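You operate a simulated robot arm through the tools that you are given. There is no shell and no other tool.

You run a simulated robot arm. Do the job below in one go: nothing can be reset, and whatever is moved stays where it is left.

Task
Swap the wheel in the blue holder for the one marked 37.
Fine: free the mesh lever first, lay the old wheel on the rack, lock the lever again.

It is judged by the outcome, as a careful person would: the job done as asked, and still so three seconds after it is handed in. It fails if anything else is knocked over, pushed out of place, dropped, spilled or broken.

Robot
A 7-joint arm with a two-finger parallel gripper, fixed in place. Base frame: the origin is at the foot of the arm, x ahead of it, y to its left, z up. Lengths are in m, angles in degrees, forces in N, time in s.
Its first joint turns from -149.0 to 149.0 degrees. Payload 3.43 kg.
The tool frame sits at the grasp point between the pads (the TCP): z along the fingers, y along the line on which they close. The tips reach 0.03 m beyond it. Largest opening 0.094 m; finger width 0.028, thickness 0.01; the body of the gripper, 0.05 by 0.096 m, starts 0.055 m behind the TCP.
Orientation is told as [roll, pitch, yaw] about the base's x, y, z axes, in that order, counted from this pose: with the fingers straight down and closing along the base's y, the tool's x points along the base's -x, its y along +y and its z along -z.

Tools
- The arm moves only by the tool send_rows. Its arguments are lists of equal length, an entry for each row: "claw": the gripper command, from -1 (shut) to 1 (fully open), values between in proportion; "travel": the shift along the tool's x, y, z in m, a list of three; "turn": the turn, a rotation vector about the tool's x, y, z in degrees, a list of three. In form: {"claw": [claw, ...], "travel": [[tx, ty, tz], ...], "turn": [[rx, ry, rz], ...]}. A call has 1 to 20 rows; each row is the pose to reach, as a shift and turn from the pose commanded when the call began, along the tool's axes at that moment. Rows are played at 5 a second. More than 0.05 m and 8.6 degrees between two rows, or a gripper value outside its range, and nothing of the call is played. Where a pose cannot be reached the arm comes as near as it can. A force on the tool above 60 N (or 10 N above the force at the start of the call, whichever is more), or a blocked arm, ends the call early, and 0.2 s more pass. The fingers move at their own pace (about 0.045 m/s each) and stop on an object; they squeeze with about 32 N. The grip force told is the motor's: it shows also when the fingers shut on nothing. Time passes only in rows, and 0.2 s behind the last, so rows that repeat a pose let the fingers close. The reply holds the time, the measured pose of the TCP, the force on the tool along the base axes, the opening and the grip force, in the units named above and with some noise, with the torque about the TCP (base axes, N m) and any sound that the robot's microphone picked up.
- Cameras (640 x 400 px; columns grow to the right, rows downward): "scene" is fixed at [0.4011, 0.6505, 1.6709]; the picture's right is [-0.83, 0.56, 0.00], its down [0.56, 0.82, -0.10] and it looks along [-0.06, -0.08, -0.99] (base axes); focal length 328 px, centre (320, 200). "wrist" rides on the gripper at [0.076, 0.014, -0.103] in the tool frame; the picture's right is [-0.18, 0.98, 0.00], its down [-0.75, -0.14, -0.64] and it looks along [-0.63, -0.12, 0.77] (tool axes); focal length 243 px, centre (320, 200). There is no depth. A picture from a camera that has moved, and an enlarged one, comes with that camera's place and axes in the base frame and with its lens. The place of the scene camera against the robot may be out by one fixed shift of up to 0.018 m in any direction.
- capture(camera): a new picture of that camera. The clock stands still meanwhile.
- zoom(camera, box): a new picture of the part [left, top, right, bottom] of that camera's present view, enlarged. The clock stands still meanwhile.
- sign_off(): hands the job in; it is judged then, once.

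Places have to be worked out from the pictures, the camera data and where the tool is seen. Open the gripper and draw the arm clear of the work before you hand the job in, unless the task says otherwise.

The tools are called after "Emit:" as name(argument=value, ...) on one line, values as JSON. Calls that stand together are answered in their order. send_rows: Moves the arm, as the interface text tells. Its arguments: {"type":"object","properties":{"claw":{"type":"array","items":{"type":"number"}},"travel":{"type":"array","items":{"type":"array","items":{"type":"number"}}},"turn":{"type":"array","items":{"type":"array","items":{"type":"number"}}}},"required":["claw","travel","turn"]} The other tools are called the same way: capture (camera) takes a picture; zoom (camera, box) takes an enlarged picture of a part of a camera's view; sign_off () hands the job in.

At the start:

```text
t: 0.0
ee_pos: [0.2498, -0.0004, 0.4335]
tcp_rot: [-0.1, 33.8, -0.3]
ft_force: [1.1, 0.1, -0.1]
wrist_torque: [0.0, 0.02, 0.0]
width: 0.0943
grip_force: 0.0
```

scene: 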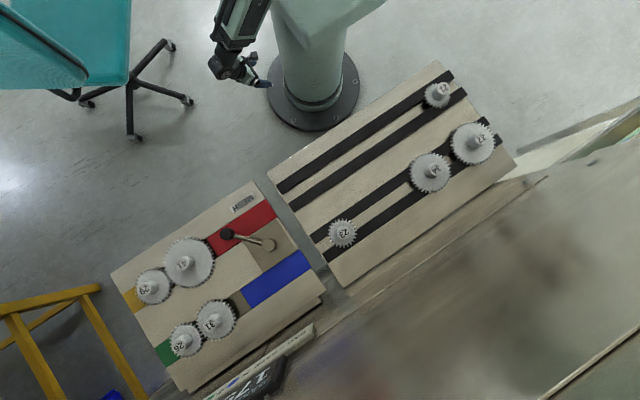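
wrist: 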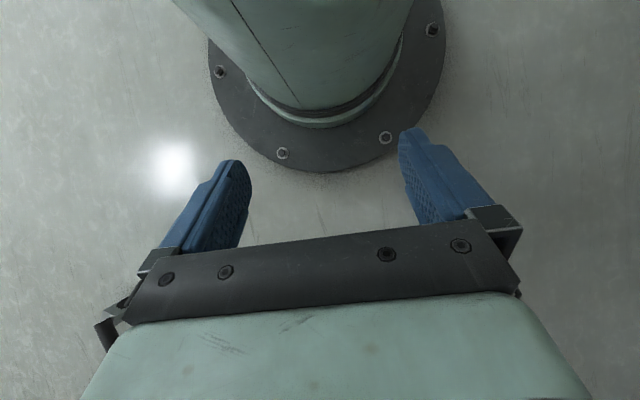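

I'll look closely at the board with the holders, the lever, and the rack before moving anything.

Emit:
zoom(camera="scene", box=[110, 180, 330, 390])

Emit:
zoom(camera="scene", box=[270, 60, 520, 290])

Emit:
zoom(camera="scene", box=[200, 180, 320, 310])

Emit:
zoom(camera="scene", box=[120, 230, 250, 370])

Emit:
zoom(camera="scene", box=[400, 70, 520, 200])

```text
1.90 times, centred on (220, 285) of scene
camera zoom: at [0.4011, 0.6505, 1.6709], right [-0.83, 0.56, 0.0], down [0.56, 0.82, -0.1], along [-0.06, -0.08, -0.99], focal length 625 px, centre (510, 38)
```

zoom: 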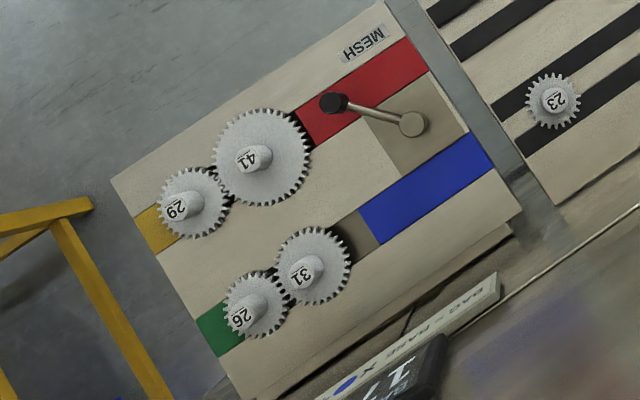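

```text
1.74 times, centred on (395, 175) of scene
camera zoom: at [0.4011, 0.6505, 1.6709], right [-0.83, 0.56, 0.0], down [0.56, 0.82, -0.1], along [-0.06, -0.08, -0.99], focal length 571 px, centre (190, 244)
```

zoom: 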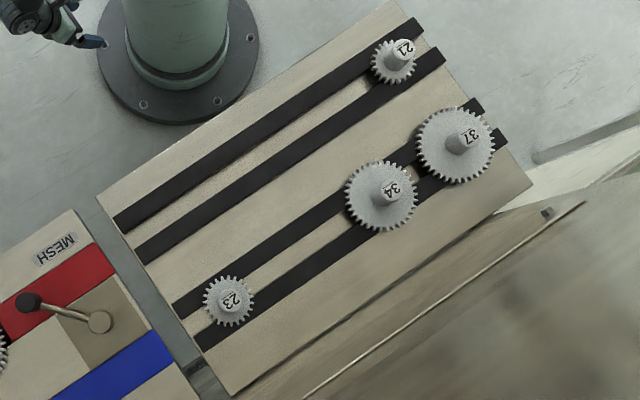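

```text
3.08 times, centred on (260, 245) of scene
camera zoom: at [0.4011, 0.6505, 1.6709], right [-0.83, 0.56, 0.0], down [0.56, 0.82, -0.1], along [-0.06, -0.08, -0.99], focal length 1010 px, centre (505, 62)
```

zoom: 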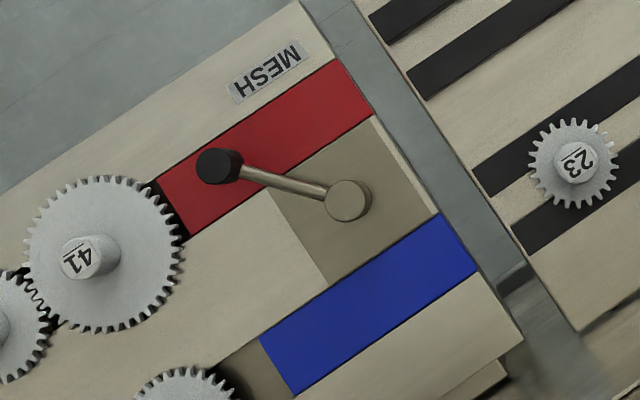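

```text
2.86 times, centred on (185, 300) of scene
camera zoom: at [0.4011, 0.6505, 1.6709], right [-0.83, 0.56, 0.0], down [0.56, 0.82, -0.1], along [-0.06, -0.08, -0.99], focal length 938 px, centre (706, -86)
```

zoom: 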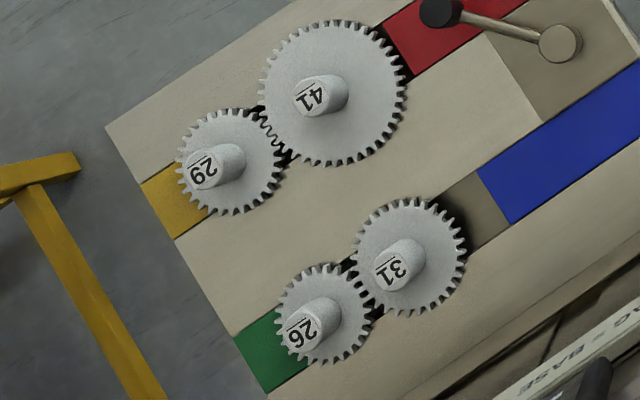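

```text
3.08 times, centred on (460, 135) of scene
camera zoom: at [0.4011, 0.6505, 1.6709], right [-0.83, 0.56, 0.0], down [0.56, 0.82, -0.1], along [-0.06, -0.08, -0.99], focal length 1010 px, centre (-111, 400)
```

zoom: 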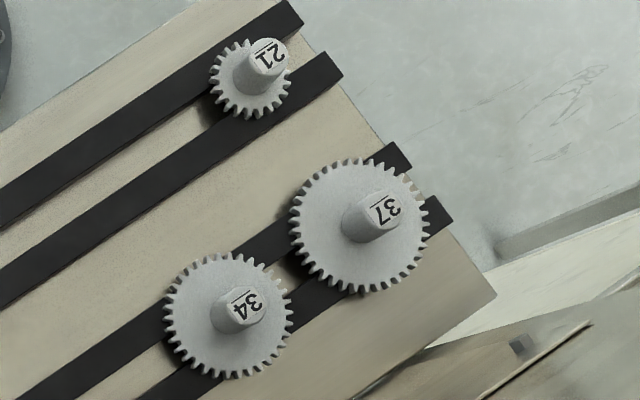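

The scale suggests the boards' height is uncertain, so I first raise the hand well up in free space and set it level. I'll then use the wrist camera to triangulate.

Emit:
send_rows(claw=[1, 1, 1, 1, 1, 1, 1, 1, 1, 1, 1, 1], travel=[[0.004, 0, -0.036], [0.008, 0, -0.072], [0.012, 0, -0.108], [0.016, 0, -0.144], [0.02, 0, -0.18], [0.024, 0, -0.216], [0.028, 0, -0.252], [0.032, 0, -0.288], [0.036, 0, -0.324], [0.04, 0, -0.36], [0.044, 0, -0.396], [0.048, 0, -0.43]], turn=[[0, -2.8, 0], [0, -5.6, 0], [0, -8.4, 0], [0, -11.2, 0], [0, -14, 0], [0, -16.8, 0], [0, -19.6, 0], [0, -22.4, 0], [0, -25.2, 0], [0, -28, 0], [0, -30.8, 0], [0, -33.8, 0]])

Emit:
capture(camera="wrist")

Emit:
capture(camera="scene")

```text
t: 2.6
ee_pos: [0.5578, 0.0051, 0.82]
tcp_rot: [-0.1, 0.1, -0.2]
ft_force: [0.7, 0.5, -0.8]
wrist_torque: [-0.04, -0.01, 0.02]
width: 0.0942
grip_force: 0.0
out of reach, approached as far as the arm can: row 1, 2, 3, 4, 5, 6, 7, 8, 9, 10, 11, 12
```

```text
taken
camera wrist: at [0.481, 0.0199, 0.9212], right [0.19, 0.98, 0.0], down [0.75, -0.14, 0.64], along [0.63, -0.12, -0.77], focal length 243 px, centre (320, 200)
```

wrist: 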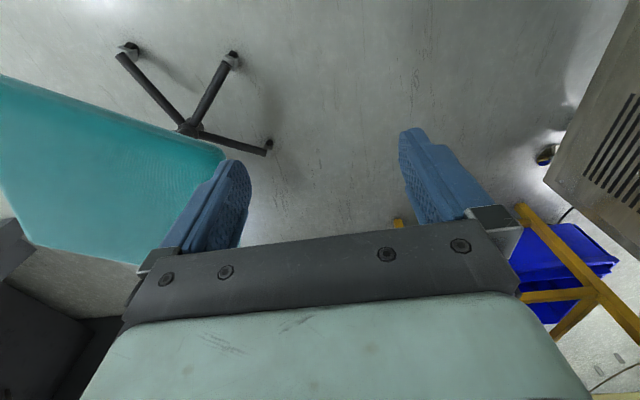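

```text
taken
```

scene: 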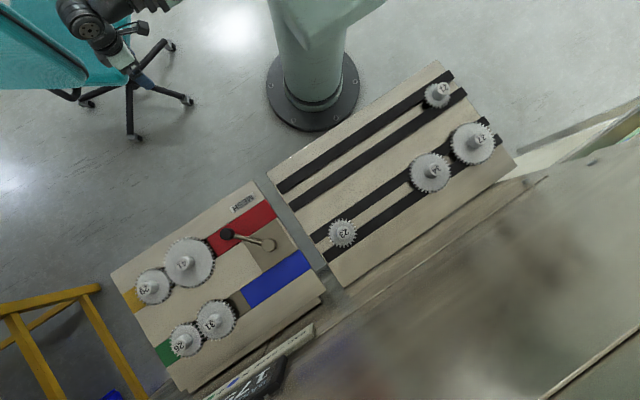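

Tool is level at (0.558, 0.005, 0.82). I now yaw in place to let the wrist camera look toward the boards (+y) without approaching them.

Emit:
send_rows(claw=[1, 1, 1, 1, 1, 1, 1, 1, 1], travel=[[0.01, 0, -0.01], [0.02, 0, -0.02], [0.03, 0, -0.03], [0.04, 0, -0.04], [0.05, 0, -0.05], [0.06, 0, -0.06], [0.07, 0, -0.07], [0.08, 0, -0.08], [0.09, 0, -0.09]], turn=[[0, 0, -8], [0, 0, -16], [0, 0, -24], [0, 0, -32], [0, 0, -40], [0, 0, -48], [0, 0, -56], [0, 0, -64], [0, 0, -72]])

Emit:
capture(camera="wrist")

```text
t: 4.6
ee_pos: [0.5424, 0.0019, 0.9259]
tcp_rot: [0.2, 0.0, 71.9]
ft_force: [-0.6, -0.7, 0.0]
wrist_torque: [-0.01, -0.02, -0.02]
width: 0.094
grip_force: 0.2
out of reach, approached as far as the arm can: row 1, 2, 3, 4, 5, 6, 7, 8, 9
```

```text
taken
camera wrist: at [0.5042, -0.0665, 1.0277], right [-0.88, 0.48, 0.0], down [0.37, 0.67, 0.64], along [0.31, 0.56, -0.77], focal length 243 px, centre (320, 200)
```

wrist: 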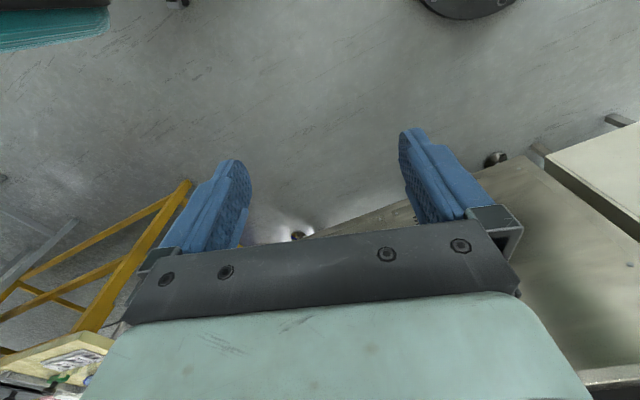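

The picture's top is straight down and its bottom looks outward, so the boards are hidden behind the gripper here. I go higher and slightly toward the boards to see them.

Emit:
send_rows(claw=[1, 1, 1, 1], travel=[[0, 0, -0.045], [0, 0, -0.09], [0, 0, -0.135], [0, 0, -0.17]], turn=[[0, 0, 0], [0, 0, 0], [0, 0, 0], [0, 0, 0]])

Emit:
capture(camera="scene")

Emit:
capture(camera="wrist")

```text
t: 5.6
ee_pos: [0.5612, -0.0008, 1.048]
tcp_rot: [-0.7, -0.2, 71.7]
ft_force: [0.7, 0.7, 0.5]
wrist_torque: [0.0, 0.01, 0.02]
width: 0.0941
grip_force: 0.2
out of reach, approached as far as the arm can: row 3, 4
```

```text
taken
```

scene: 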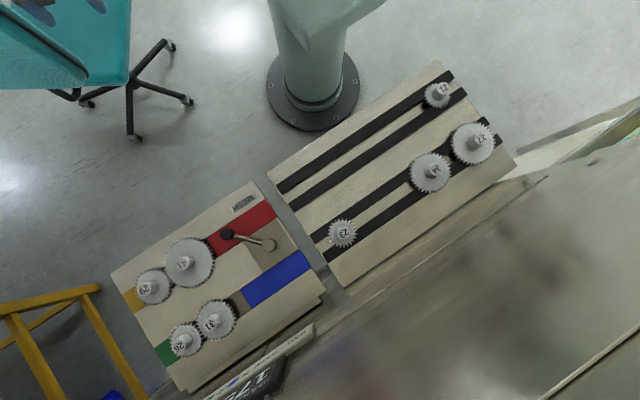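

```text
taken
camera wrist: at [0.5212, -0.0678, 1.1487], right [-0.88, 0.48, -0.01], down [0.36, 0.67, 0.65], along [0.32, 0.56, -0.76], focal length 243 px, centre (320, 200)
```

wrist: 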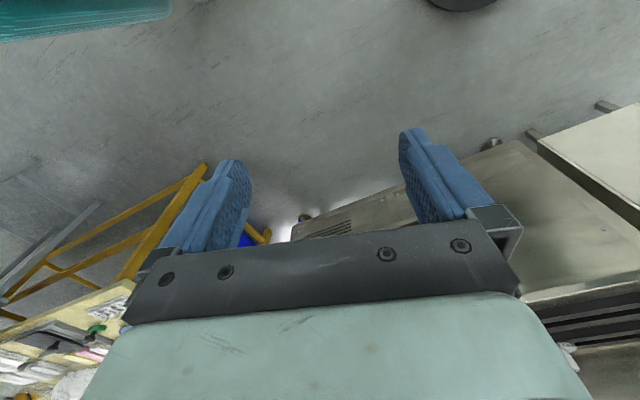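

No board shows on the floor in the wrist view, so the boards must sit high (z > 0.6) and be hidden behind the gripper. I tilt the fingers outward in place so the camera looks across toward them.

Emit:
send_rows(claw=[1, 1, 1, 1, 1, 1], travel=[[0.01, 0, 0.01], [0.02, 0, 0.01], [0.03, 0, 0.01], [0.04, 0, 0.01], [0.05, 0, 0.01], [0.06, 0, 0.01]], turn=[[0, -7, 0], [0, -14, 0], [0, -21, 0], [0, -28, 0], [0, -35, 0], [0, -42, 0]])

Emit:
capture(camera="wrist")

```text
t: 7.0
ee_pos: [0.5424, -0.0568, 1.0375]
tcp_rot: [0.0, -42.0, 71.7]
ft_force: [-0.7, -0.7, 0.1]
wrist_torque: [-0.01, 0.02, 0.01]
width: 0.0938
grip_force: 0.1
```

```text
taken
camera wrist: at [0.4883, -0.1701, 1.0625], right [-0.89, 0.44, 0.12], down [0.17, 0.08, 0.98], along [0.42, 0.9, -0.15], focal length 243 px, centre (320, 200)
```

wrist: 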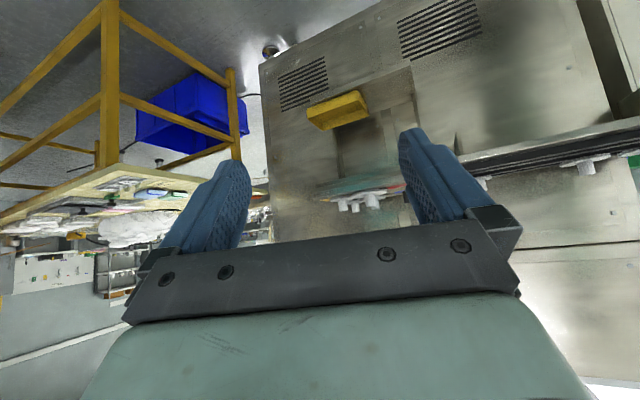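

The boards are floating at about z≈0.93–0.95 (gears seen edge-on), so the scale is smaller: wheels ~0.09 m across, hubs ~0.027 m. I return the tool to vertical before moving over the lever at height.

Emit:
send_rows(claw=[1, 1, 1, 1, 1, 1, 1], travel=[[0, 0, 0], [0, 0, 0], [0, 0, 0], [0, 0, 0], [0, 0, 0], [0, 0, 0], [0, 0, 0]], turn=[[0, 6, 0], [0, 12, 0], [0, 18, 0], [0, 24, 0], [0, 30, 0], [0, 36, 0], [0, 42, 0]])

```text
t: 8.6
ee_pos: [0.5426, -0.0571, 1.0357]
tcp_rot: [-0.4, 0.1, 71.7]
ft_force: [-0.3, 0.3, -0.2]
wrist_torque: [0.01, 0.02, 0.04]
width: 0.0938
grip_force: 0.0
```

Now I move at height toward the near edge of the holder board, stopping short of it, to view it from above.

Emit:
send_rows(claw=[1, 1, 1, 1, 1, 1, 1, 1, 1, 1], travel=[[-0.04, 0.009, -0.006], [-0.08, 0.018, -0.012], [-0.12, 0.027, -0.018], [-0.16, 0.036, -0.024], [-0.2, 0.046, -0.03], [-0.24, 0.055, -0.036], [-0.28, 0.064, -0.04], [-0.32, 0.073, -0.04], [-0.36, 0.082, -0.04], [-0.4, 0.091, -0.04]], turn=[[0, 0, -1], [0, 0, -2], [0, 0, -4], [0, 0, -6], [0, 0, -8], [0, 0, -10], [0, 0, -12], [0, 0, -14], [0, 0, -16], [0, 0, -18]])

Emit:
capture(camera="wrist")

Emit:
capture(camera="scene")

```text
t: 10.8
ee_pos: [0.58, 0.35, 1.0789]
tcp_rot: [0.1, 0.0, 89.6]
ft_force: [0.4, -0.2, 0.6]
wrist_torque: [0.0, -0.06, 0.0]
width: 0.0942
grip_force: 0.1
out of reach, approached as far as the arm can: row 1, 2, 3, 4, 5, 6, 7
```

```text
taken
camera wrist: at [0.5672, 0.2748, 1.1806], right [-0.98, 0.19, 0.0], down [0.15, 0.75, 0.64], along [0.12, 0.63, -0.77], focal length 243 px, centre (320, 200)
```

wrist: 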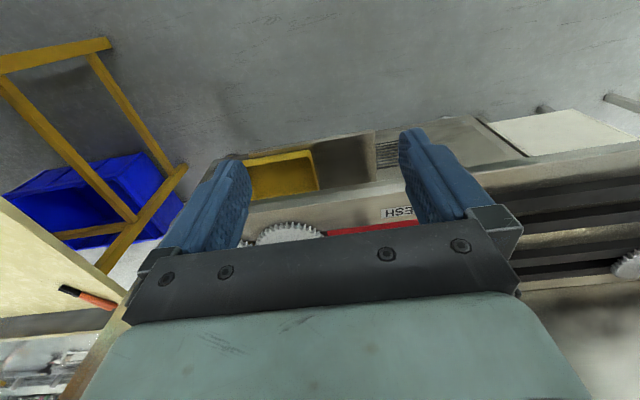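

```text
taken
```

scene: 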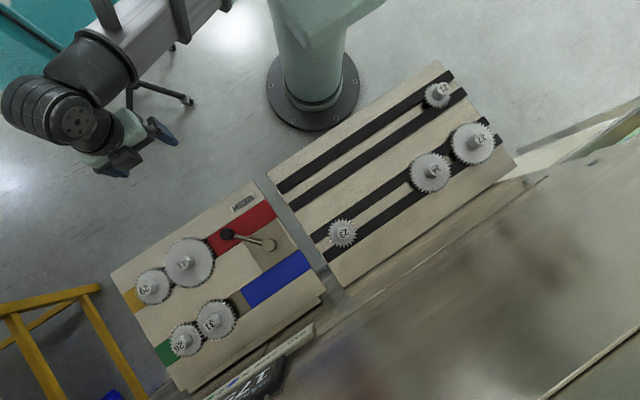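

Triangulating MESH gives the board top at z≈0.95. I move forward over the board with fingertips staying ~4 cm above the hub tops.

Emit:
send_rows(claw=[1, 1, 1, 1, 1, 1], travel=[[0, 0, -0.03], [-0.03, 0.005, -0.05], [-0.07, 0.01, -0.05], [-0.11, 0.015, -0.05], [-0.15, 0.02, -0.05], [-0.18, 0.02, -0.05]], turn=[[0, 0, 0], [0, 0, 0], [0, 0, 0], [0, 0, 0], [0, 0, 0], [0, 0, 0]])

Emit:
capture(camera="wrist")

```text
t: 12.2
ee_pos: [0.5642, 0.5326, 1.1243]
tcp_rot: [0.1, 0.1, 89.7]
ft_force: [-0.3, -0.2, 0.7]
wrist_torque: [-0.04, -0.02, -0.02]
width: 0.0941
grip_force: 0.1
out of reach, approached as far as the arm can: row 1, 2, 3
```

```text
taken
camera wrist: at [0.5482, 0.4569, 1.2275], right [-0.98, 0.19, 0.0], down [0.15, 0.75, 0.64], along [0.12, 0.63, -0.77], focal length 243 px, centre (320, 200)
```

wrist: 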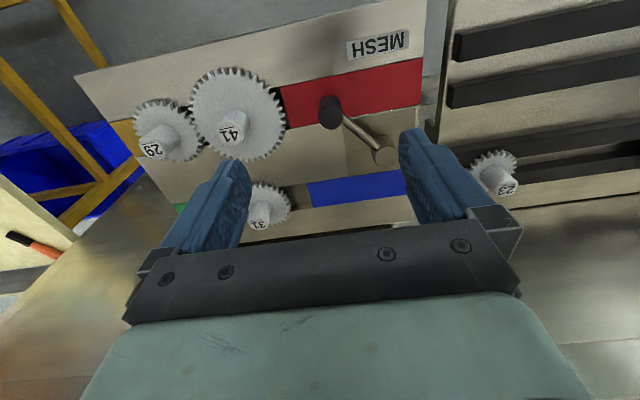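

Now the whole layout is visible; I zoom on the lever and the wheels.

Emit:
zoom(camera="wrist", box=[270, 20, 440, 240])

Emit:
zoom(camera="wrist", box=[70, 40, 320, 240])

Emit:
zoom(camera="wrist", box=[430, 0, 640, 230])

```text
1.82 times, centred on (355, 130) of wrist
camera zoom: at [0.5482, 0.4569, 1.2275], right [-0.98, 0.19, 0.0], down [0.15, 0.75, 0.64], along [0.12, 0.63, -0.77], focal length 441 px, centre (256, 327)
```

zoom: 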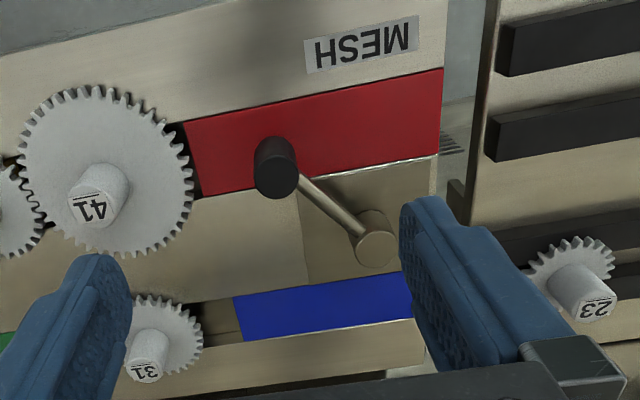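

```text
2.00 times, centred on (195, 140) of wrist
camera zoom: at [0.5482, 0.4569, 1.2275], right [-0.98, 0.19, 0.0], down [0.15, 0.75, 0.64], along [0.12, 0.63, -0.77], focal length 485 px, centre (570, 320)
```

zoom: 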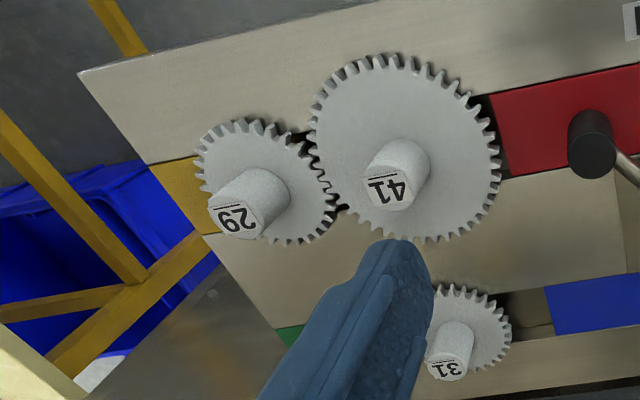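

```text
1.74 times, centred on (535, 115) of wrist
camera zoom: at [0.5482, 0.4569, 1.2275], right [-0.98, 0.19, 0.0], down [0.15, 0.75, 0.64], along [0.12, 0.63, -0.77], focal length 422 px, centre (-54, 348)
```

zoom: 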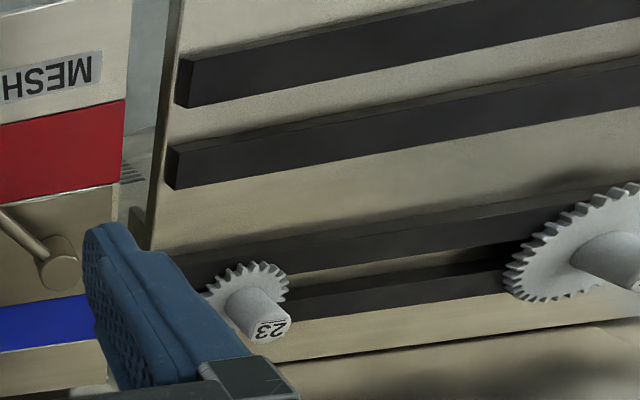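

Lever knob works out at about (0.555, 0.547), top z≈1.00, pivot about (0.501, 0.613): arm 0.085 m at −51°. I move above the knob with the closing line tangential to the lever, and look again.

Emit:
send_rows(claw=[0.6, 0.3, 0.3, 0.3, 0.3, 0.3], travel=[[-0.002, 0.002, 0], [-0.004, 0.004, 0], [-0.008, 0.006, 0.01], [-0.012, 0.008, 0.02], [-0.0145, 0.009, 0.035], [-0.0145, 0.009, 0.035]], turn=[[0, 0, -8], [0, 0, -16], [0, 0, -24], [0, 0, -32], [0, 0, -39.7], [0, 0, -39.7]])

Emit:
capture(camera="wrist")

Emit:
capture(camera="scene")

```text
t: 13.6
ee_pos: [0.5525, 0.5461, 1.0915]
tcp_rot: [0.2, -0.1, 129.5]
ft_force: [0.7, -0.7, 0.1]
wrist_torque: [-0.01, 0.04, -0.01]
width: 0.061
grip_force: 0.0
```

```text
taken
camera wrist: at [0.5903, 0.4789, 1.1935], right [-0.88, -0.48, 0.0], down [-0.37, 0.67, 0.64], along [-0.31, 0.56, -0.77], focal length 243 px, centre (320, 200)
```

wrist: 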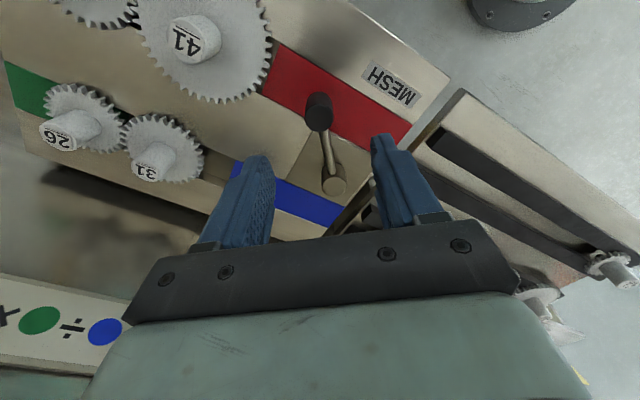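

```text
taken
```

scene: 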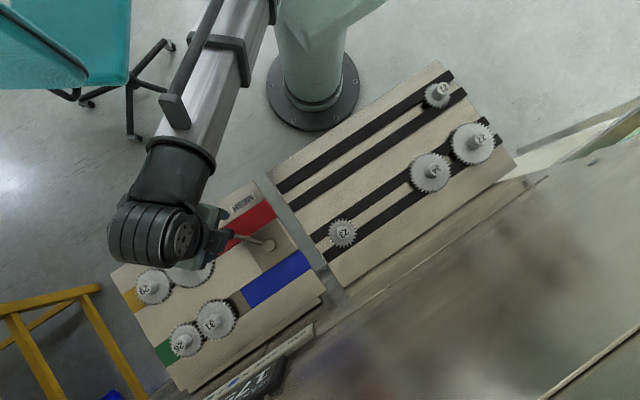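

There is a printed strip and a dark panel on the table beyond; I zoom in to see if they carry relevant information, and zoom on the lever region.

Emit:
zoom(camera="scene", box=[190, 310, 330, 400])

Emit:
zoom(camera="wrist", box=[0, 250, 160, 400])

Emit:
zoom(camera="wrist", box=[230, 60, 430, 220])

Emit:
zoom(camera="wrist", box=[0, 0, 280, 200])

```text
4.44 times, centred on (260, 355) of scene
camera zoom: at [0.4011, 0.6505, 1.6709], right [-0.83, 0.56, 0.0], down [0.56, 0.82, -0.1], along [-0.06, -0.08, -0.99], focal length 1459 px, centre (587, -489)
```

zoom: 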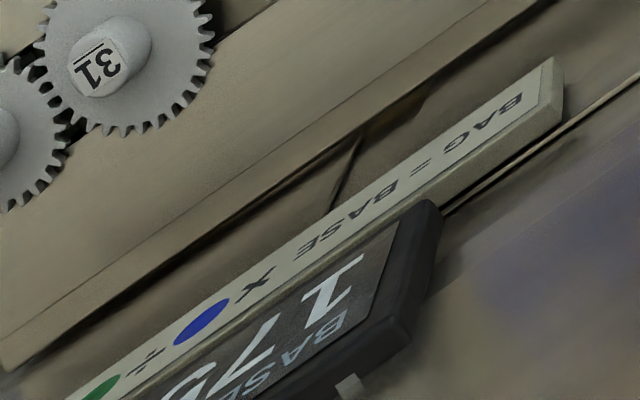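

```text
2.67 times, centred on (80, 325) of wrist
camera zoom: at [0.5903, 0.4789, 1.1935], right [-0.88, -0.48, 0.0], down [-0.37, 0.67, 0.64], along [-0.31, 0.56, -0.77], focal length 647 px, centre (960, -133)
```

zoom: 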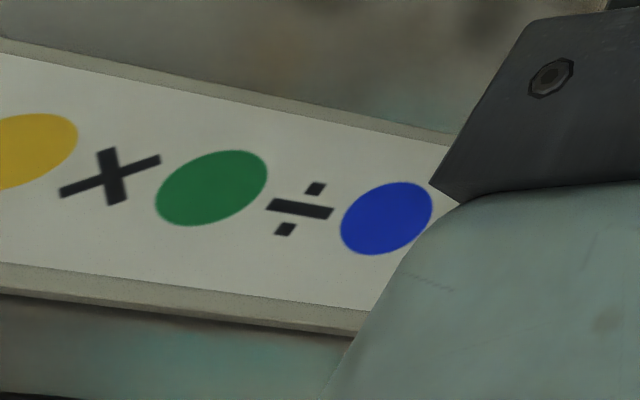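

```text
2.50 times, centred on (330, 140) of wrist
camera zoom: at [0.5903, 0.4789, 1.1935], right [-0.88, -0.48, 0.0], down [-0.37, 0.67, 0.64], along [-0.31, 0.56, -0.77], focal length 606 px, centre (295, 350)
```

zoom: 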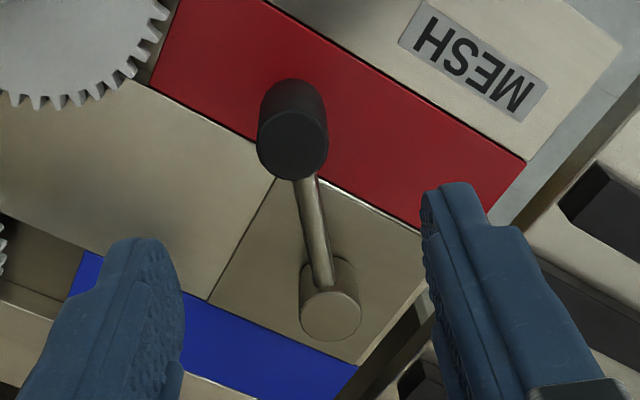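

```text
2.00 times, centred on (140, 100) of wrist
camera zoom: at [0.5903, 0.4789, 1.1935], right [-0.88, -0.48, 0.0], down [-0.37, 0.67, 0.64], along [-0.31, 0.56, -0.77], focal length 485 px, centre (680, 400)
```

zoom: 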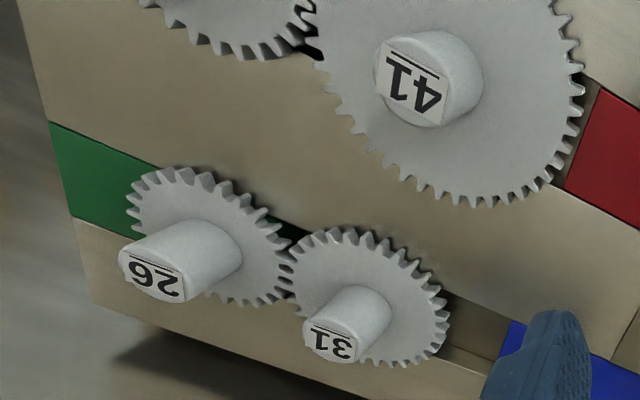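

The strip is a ratio formula and not needed. The knob centre refines to (0.5545, 0.5455); I lower with the fingers straddling it to just about its top height and check.

Emit:
send_rows(claw=[0.3, 0.3, 0.3], travel=[[0.002, -0.001, 0.02], [0.002, -0.001, 0.04], [0.002, -0.001, 0.055]], turn=[[0, 0, 0], [0, 0, 0], [0, 0, 0]])

Emit:
capture(camera="wrist")

```text
t: 14.4
ee_pos: [0.5555, 0.5444, 1.0375]
tcp_rot: [0.1, 0.0, 129.5]
ft_force: [0.8, -0.3, -0.2]
wrist_torque: [0.0, -0.03, -0.03]
width: 0.0613
grip_force: 0.0
```

```text
taken
camera wrist: at [0.5926, 0.4772, 1.1396], right [-0.88, -0.48, 0.0], down [-0.37, 0.67, 0.64], along [-0.31, 0.56, -0.77], focal length 243 px, centre (320, 200)
```

wrist: 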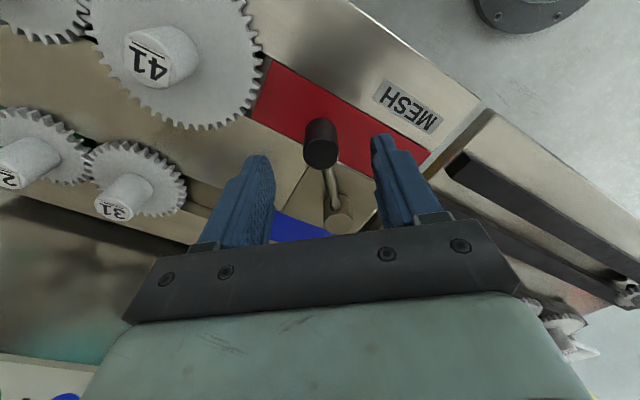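

The knob top projects exactly under the TCP at z≈1.00. I lower around it and close gently.

Emit:
send_rows(claw=[0.3, 0.3, -0.3, -1, -1, -1, -1], travel=[[0, 0, 0.02], [0, 0, 0.038], [0, 0, 0.038], [0, 0, 0.038], [0, 0, 0.038], [0, 0, 0.038], [0, 0, 0.038]], turn=[[0, 0, 0], [0, 0, 0], [0, 0, 0], [0, 0, 0], [0, 0, 0], [0, 0, 0], [0, 0, 0]])

Emit:
capture(camera="wrist")

```text
t: 16.0
ee_pos: [0.5554, 0.5429, 0.9998]
tcp_rot: [0.2, 0.0, 129.4]
ft_force: [-5.4, -4.2, -6.7]
wrist_torque: [0.52, -0.55, 0.17]
width: 0.0236
grip_force: 45.5
```

```text
taken
camera wrist: at [0.5927, 0.4766, 1.1016], right [-0.88, -0.48, 0.0], down [-0.37, 0.67, 0.64], along [-0.31, 0.56, -0.77], focal length 243 px, centre (320, 200)
```

wrist: 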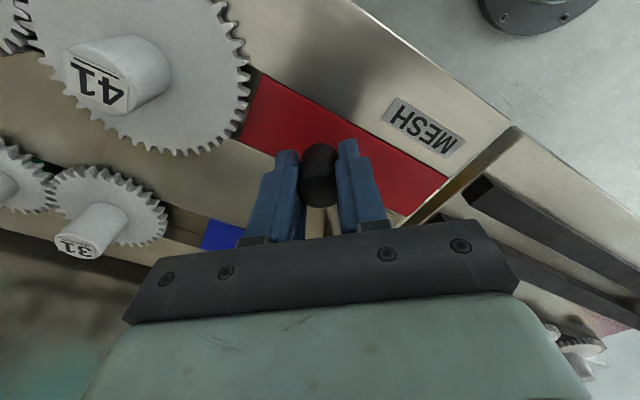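

The knob is gripped (width 0.0236). I try a small 6° swing counter-clockwise (away from MESH, toward the blue side) and watch the force.

Emit:
send_rows(claw=[-1, -1, -1], travel=[[-0.0001, -0.003, 0], [-0.0003, -0.006, 0], [-0.0005, -0.009, 0]], turn=[[0, 0, -2], [0, 0, -4], [0, 0, -6]])

```text
t: 17.0
ee_pos: [0.5553, 0.5451, 1.0001]
tcp_rot: [1.0, -0.1, 135.6]
ft_force: [-15.1, -10.8, 11.5]
wrist_torque: [0.45, -0.81, 0.3]
width: 0.0232
grip_force: 44.9
stopped in row 3: the force on the tool passed its limit at 61 N (the readings are from after the stop); the commanded pose is now the measured one
```

Counter-clockwise hits a firm stop. I try the other way (clockwise, toward the MESH label) in small steps.

Emit:
send_rows(claw=[-1, -1, -1, -1], travel=[[0, 0.0, 0], [-0.0008, 0.004, 0], [-0.0016, 0.008, 0], [-0.0024, 0.0123, 0]], turn=[[0, 0, 5], [0, 0, 8], [0, 0, 11], [0, 0, 14]])

```text
t: 18.0
ee_pos: [0.5492, 0.5404, 1.0004]
tcp_rot: [0.8, 0.3, 121.3]
ft_force: [10.9, -7.1, 15.2]
wrist_torque: [0.63, -0.99, -0.28]
width: 0.0237
grip_force: 44.9
```

It moves clockwise with resistance. I check the view before continuing.

Emit:
capture(camera="wrist")

Emit:
zoom(camera="scene", box=[110, 180, 330, 390])

```text
taken
camera wrist: at [0.5767, 0.4687, 1.1017], right [-0.94, -0.35, 0.01], down [-0.27, 0.72, 0.64], along [-0.23, 0.59, -0.77], focal length 243 px, centre (320, 200)
```

wrist: 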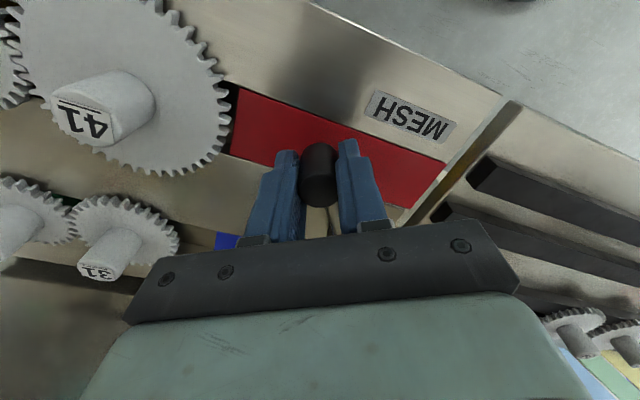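

```text
1.90 times, centred on (220, 285) of scene
camera zoom: at [0.4011, 0.6505, 1.6709], right [-0.83, 0.56, 0.0], down [0.56, 0.82, -0.1], along [-0.06, -0.08, -0.99], focal length 625 px, centre (510, 38)
```

zoom: 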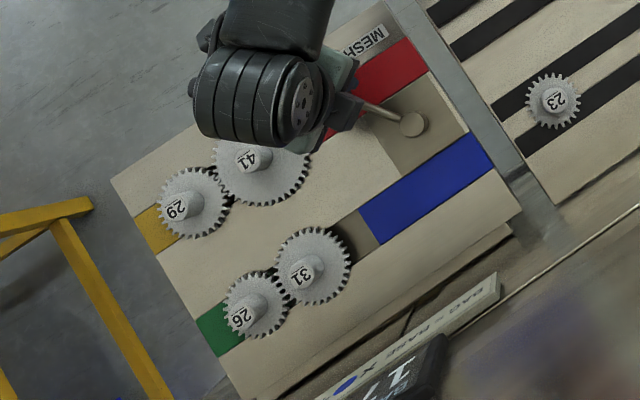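

The knob follows the fingers clockwise, so I continue along the arc in small steps.

Emit:
send_rows(claw=[-1, -1, -1, -1], travel=[[-0.0003, 0.0057, 0], [-0.0009, 0.0114, 0], [-0.002, 0.0173, 0], [-0.0035, 0.0231, 0]], turn=[[0, 0, 3.8], [0, 0, 7.6], [0, 0, 11.6], [0, 0, 15.6]])

```text
t: 19.0
ee_pos: [0.5247, 0.5291, 0.9986]
tcp_rot: [0.9, 0.5, 105.8]
ft_force: [5.4, -21.2, 12.7]
wrist_torque: [0.84, -1.04, 0.09]
width: 0.0239
grip_force: 45.1
```

It swings readily; the side load shows the true radius is slightly larger, so I widen it a little and continue.

Emit:
send_rows(claw=[-1, -1, -1, -1], travel=[[0.0017, 0.0062, 0], [0.0009, 0.0123, 0], [-0.0002, 0.0184, 0], [-0.0018, 0.0243, 0]], turn=[[0, 0, 4], [0, 0, 8], [0, 0, 12], [0, 0, 16]])

Emit:
zoom(camera="scene", box=[110, 180, 330, 390])

Emit:
capture(camera="wrist")

```text
t: 20.0
ee_pos: [0.5008, 0.5251, 0.9999]
tcp_rot: [0.8, 0.7, 89.9]
ft_force: [0.0, -20.0, -9.7]
wrist_torque: [0.66, -1.25, 0.09]
width: 0.0237
grip_force: 45.1
```

```text
1.90 times, centred on (220, 285) of scene
camera zoom: at [0.4011, 0.6505, 1.6709], right [-0.83, 0.56, 0.0], down [0.56, 0.82, -0.1], along [-0.06, -0.08, -0.99], focal length 625 px, centre (510, 38)
```

zoom: 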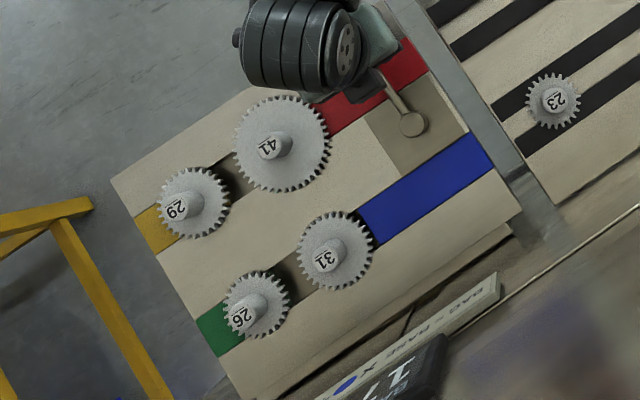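

```text
taken
camera wrist: at [0.4882, 0.4507, 1.102], right [-0.98, 0.19, 0.01], down [0.15, 0.76, 0.63], along [0.11, 0.62, -0.78], focal length 243 px, centre (320, 200)
```

wrist: 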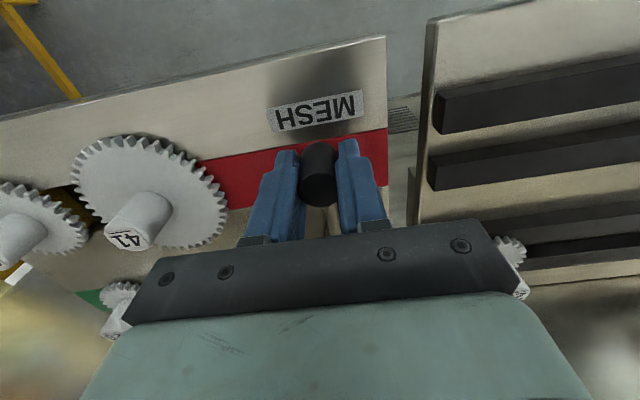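

The lever cams both carriages: wheels 41 and 31 have slid away from 29 and 26. I keep swinging clockwise toward its free end.

Emit:
send_rows(claw=[-1, -1, -1, -1, -1, -1], travel=[[0.0017, 0.0064, 0], [0.0009, 0.0127, 0], [-0.0003, 0.0189, 0], [-0.002, 0.025, 0], [-0.004, 0.0309, 0], [-0.0065, 0.0368, 0]], turn=[[0, 0, 4], [0, 0, 8], [0, 0, 12], [0, 0, 16], [0, 0, 20], [0, 0, 24]])

Emit:
zoom(camera="scene", box=[110, 180, 330, 390])

```text
t: 21.4
ee_pos: [0.4644, 0.5315, 0.9981]
tcp_rot: [0.4, 0.9, 65.9]
ft_force: [1.4, -3.2, -4.0]
wrist_torque: [0.09, -0.96, -0.19]
width: 0.0238
grip_force: 45.3
```

```text
1.90 times, centred on (220, 285) of scene
camera zoom: at [0.4011, 0.6505, 1.6709], right [-0.83, 0.56, 0.0], down [0.56, 0.82, -0.1], along [-0.06, -0.08, -0.99], focal length 625 px, centre (510, 38)
```

zoom: 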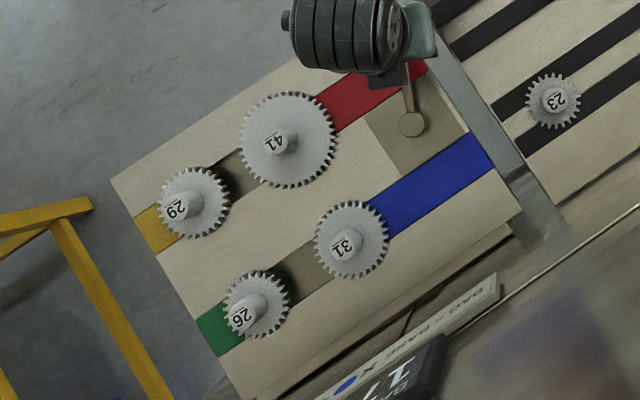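

Still moving freely; I continue along the arc toward the end stop.

Emit:
send_rows(claw=[-1, -1, -1, -1, -1], travel=[[-0.0003, 0.0063, 0], [-0.0011, 0.0126, 0], [-0.0023, 0.0188, 0], [-0.0039, 0.0249, 0], [-0.0059, 0.0308, 0]], turn=[[0, 0, 4], [0, 0, 8], [0, 0, 12], [0, 0, 16], [0, 0, 20]])

Emit:
zoom(camera="scene", box=[110, 180, 330, 390])

```text
t: 22.6
ee_pos: [0.4451, 0.5467, 0.9995]
tcp_rot: [-0.5, 0.9, 45.4]
ft_force: [48.2, -27.7, -15.5]
wrist_torque: [0.11, 1.05, 0.28]
width: 0.0237
grip_force: 44.6
```

```text
1.90 times, centred on (220, 285) of scene
camera zoom: at [0.4011, 0.6505, 1.6709], right [-0.83, 0.56, 0.0], down [0.56, 0.82, -0.1], along [-0.06, -0.08, -0.99], focal length 625 px, centre (510, 38)
```

zoom: 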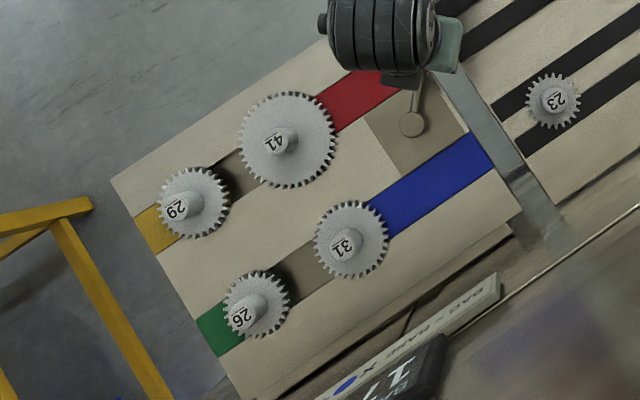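

The lever has reached its far stop (≈ −130°, load 55 N) and both carriages are clear. I ease the load off, open, and rise.

Emit:
send_rows(claw=[-1, -1, 0, 0.4, 0.4, 0.4, 0.4], travel=[[0, -0.003, 0], [0, -0.005, 0], [0, -0.005, 0], [0, -0.005, 0], [0, -0.005, 0], [0, -0.005, -0.04], [0, -0.005, -0.08]], turn=[[0, 0, -2], [0, 0, -3], [0, 0, -3], [0, 0, -3], [0, 0, -3], [0, 0, -3], [0, 0, -3]])

Emit:
capture(camera="wrist")

Emit:
zoom(camera="scene", box=[110, 180, 330, 390])

```text
t: 24.2
ee_pos: [0.4436, 0.5471, 1.0801]
tcp_rot: [0.2, 1.0, 48.8]
ft_force: [-0.1, 0.2, 0.7]
wrist_torque: [-0.02, 0.02, -0.01]
width: 0.066
grip_force: 0.1
```

```text
taken
camera wrist: at [0.3841, 0.5001, 1.1835], right [-0.62, 0.78, 0.0], down [0.61, 0.48, 0.63], along [0.49, 0.39, -0.78], focal length 243 px, centre (320, 200)
```

wrist: 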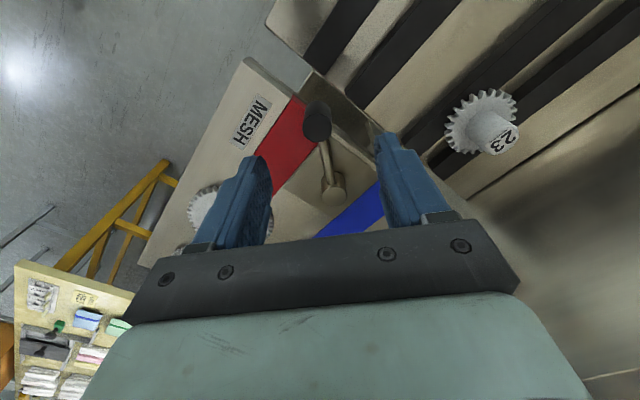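

```text
1.90 times, centred on (220, 285) of scene
camera zoom: at [0.4011, 0.6505, 1.6709], right [-0.83, 0.56, 0.0], down [0.56, 0.82, -0.1], along [-0.06, -0.08, -0.99], focal length 625 px, centre (510, 38)
```

zoom: 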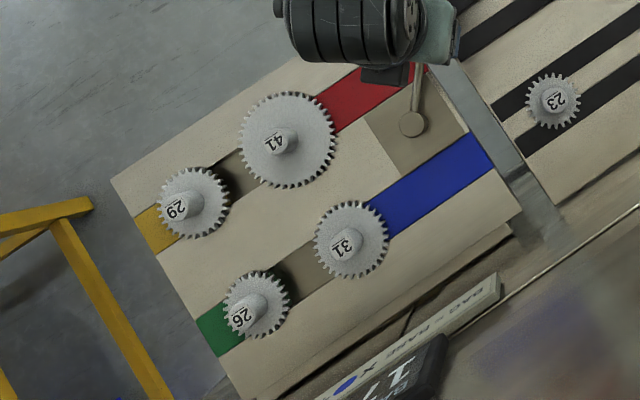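

The lever stays at its free end and both carriages stand back. I go above wheel 31 (about (0.625, 0.68)) to see its hub and height accurately.

Emit:
send_rows(claw=[0.4, 0.4, 0.4, 0.4, 0.4, 0.4], travel=[[-0.037, -0.008, -0.01], [-0.073, -0.016, -0.01], [-0.11, -0.024, -0.01], [-0.146, -0.032, -0.01], [-0.183, -0.04, -0.01], [-0.219, -0.0485, -0.01]], turn=[[0, 0, -2], [0, 0, -4], [0, 0, -6], [0, 0, -8], [0, 0, -10], [0, 0, -11.2]])

Emit:
capture(camera="wrist")

```text
t: 25.6
ee_pos: [0.6228, 0.6795, 1.0859]
tcp_rot: [0.3, 0.9, 60.3]
ft_force: [-0.1, 0.3, 0.1]
wrist_torque: [-0.01, -0.02, -0.02]
width: 0.0659
grip_force: 0.0
```

```text
taken
camera wrist: at [0.5745, 0.6216, 1.188], right [-0.76, 0.65, 0.0], down [0.51, 0.59, 0.63], along [0.41, 0.48, -0.78], focal length 243 px, centre (320, 200)
```

wrist: 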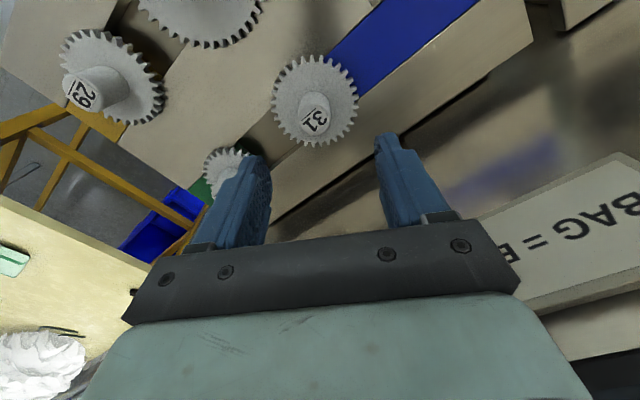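

Emit:
zoom(camera="wrist", box=[240, 20, 400, 170])

Emit:
zoom(camera="scene", box=[110, 180, 330, 390])

```text
2.67 times, centred on (320, 95) of wrist
camera zoom: at [0.5745, 0.6216, 1.188], right [-0.76, 0.65, 0.0], down [0.51, 0.59, 0.63], along [0.41, 0.48, -0.78], focal length 647 px, centre (320, 480)
```

zoom: 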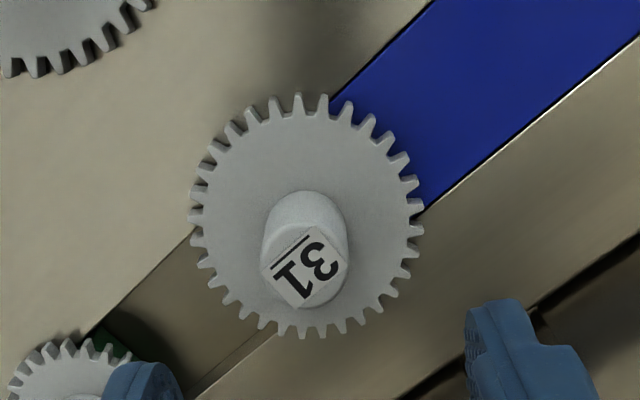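

```text
1.90 times, centred on (220, 285) of scene
camera zoom: at [0.4011, 0.6505, 1.6709], right [-0.83, 0.56, 0.0], down [0.56, 0.82, -0.1], along [-0.06, -0.08, -0.99], focal length 625 px, centre (510, 38)
```

zoom: 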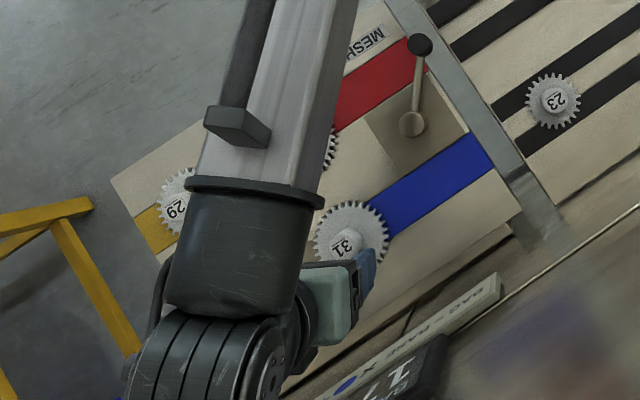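

Hub top seems near z≈1.0 but I need a better baseline, so I step back 5 cm along the tool x and measure again.

Emit:
send_rows(claw=[0.4, 0.4], travel=[[0.03, 0, 0], [0.05, 0, 0]], turn=[[0, 0, 0], [0, 0.9, 0]])

Emit:
zoom(camera="wrist", box=[240, 60, 400, 210])

```text
t: 26.2
ee_pos: [0.5992, 0.6375, 1.0855]
tcp_rot: [0.4, 1.9, 60.3]
ft_force: [0.4, 0.5, -0.1]
wrist_torque: [0.01, 0.01, -0.02]
width: 0.0655
grip_force: 0.2
```

```text
2.67 times, centred on (320, 135) of wrist
camera zoom: at [0.5505, 0.5812, 1.1902], right [-0.76, 0.65, 0.0], down [0.51, 0.6, 0.62], along [0.4, 0.47, -0.79], focal length 647 px, centre (320, 373)
```

zoom: 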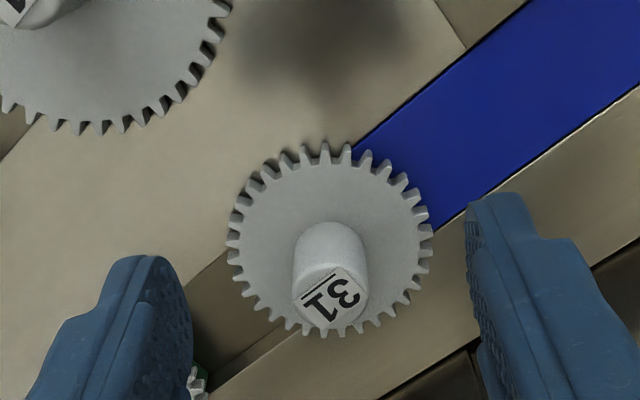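

Hub top is at z≈0.99 and disc top ≈0.957, wheel axis ≈(0.6255, 0.6755). I level the tool and move over it, then check alignment before descending.

Emit:
send_rows(claw=[0.4, 0.4, 0.4], travel=[[-0.023, -0.002, 0], [-0.046, -0.004, 0.02], [-0.046, -0.004, 0.04]], turn=[[0.4, -1.9, 0], [0.4, -1.9, 0], [0.4, -1.9, 0]])

Emit:
zoom(camera="wrist", box=[240, 60, 400, 210])

```text
t: 27.0
ee_pos: [0.6254, 0.6759, 1.0461]
tcp_rot: [0.0, -0.1, 60.1]
ft_force: [0.1, -0.2, 0.4]
wrist_torque: [0.0, -0.01, 0.0]
width: 0.0659
grip_force: 0.0
```

```text
2.67 times, centred on (320, 135) of wrist
camera zoom: at [0.5739, 0.6166, 1.147], right [-0.76, 0.65, 0.0], down [0.5, 0.58, 0.64], along [0.42, 0.49, -0.77], focal length 647 px, centre (320, 373)
```

zoom: 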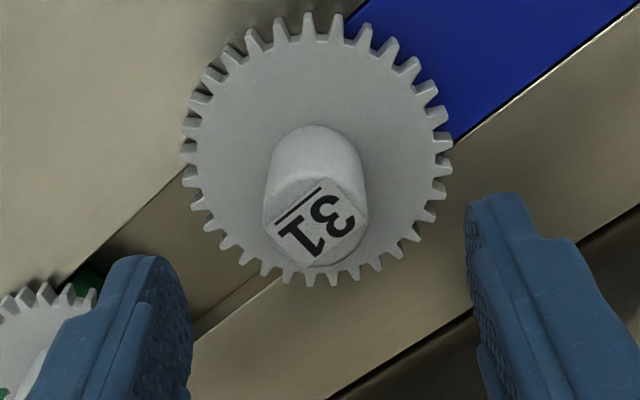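

Well centred (about 1–2 mm off laterally). I descend to TCP z≈0.992 and close on the hub.

Emit:
send_rows(claw=[0.4, 0.4, 0.4, 0, -0.5, -1, -1, -1], travel=[[0, -0.002, 0.02], [0, -0.002, 0.04], [0, -0.002, 0.053], [0, -0.002, 0.053], [0, -0.002, 0.053], [0, -0.002, 0.053], [0, -0.002, 0.053], [0, -0.002, 0.053]], turn=[[0, 0, 0], [0, 0, 0], [0, 0, 0], [0, 0, 0], [0, 0, 0], [0, 0, 0], [0, 0, 0], [0, 0, 0]])

Emit:
capture(camera="wrist")

```text
t: 28.8
ee_pos: [0.6261, 0.6736, 0.9933]
tcp_rot: [-0.1, -0.1, 60.1]
ft_force: [0.3, 0.6, 1.2]
wrist_torque: [0.01, -0.02, 0.0]
width: 0.0269
grip_force: 32.5
```

```text
taken
camera wrist: at [0.5748, 0.6151, 1.0943], right [-0.76, 0.65, 0.0], down [0.5, 0.58, 0.64], along [0.42, 0.49, -0.77], focal length 243 px, centre (320, 200)
```

wrist: 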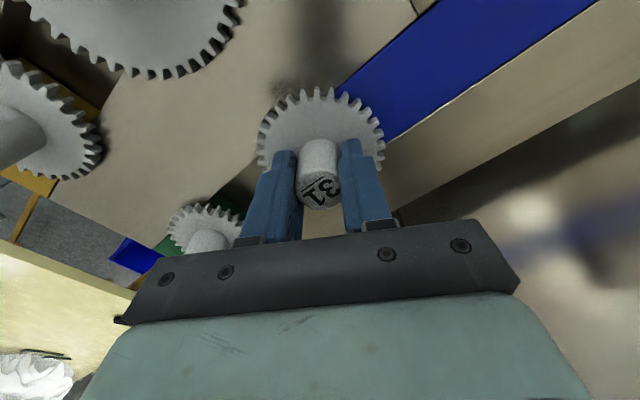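

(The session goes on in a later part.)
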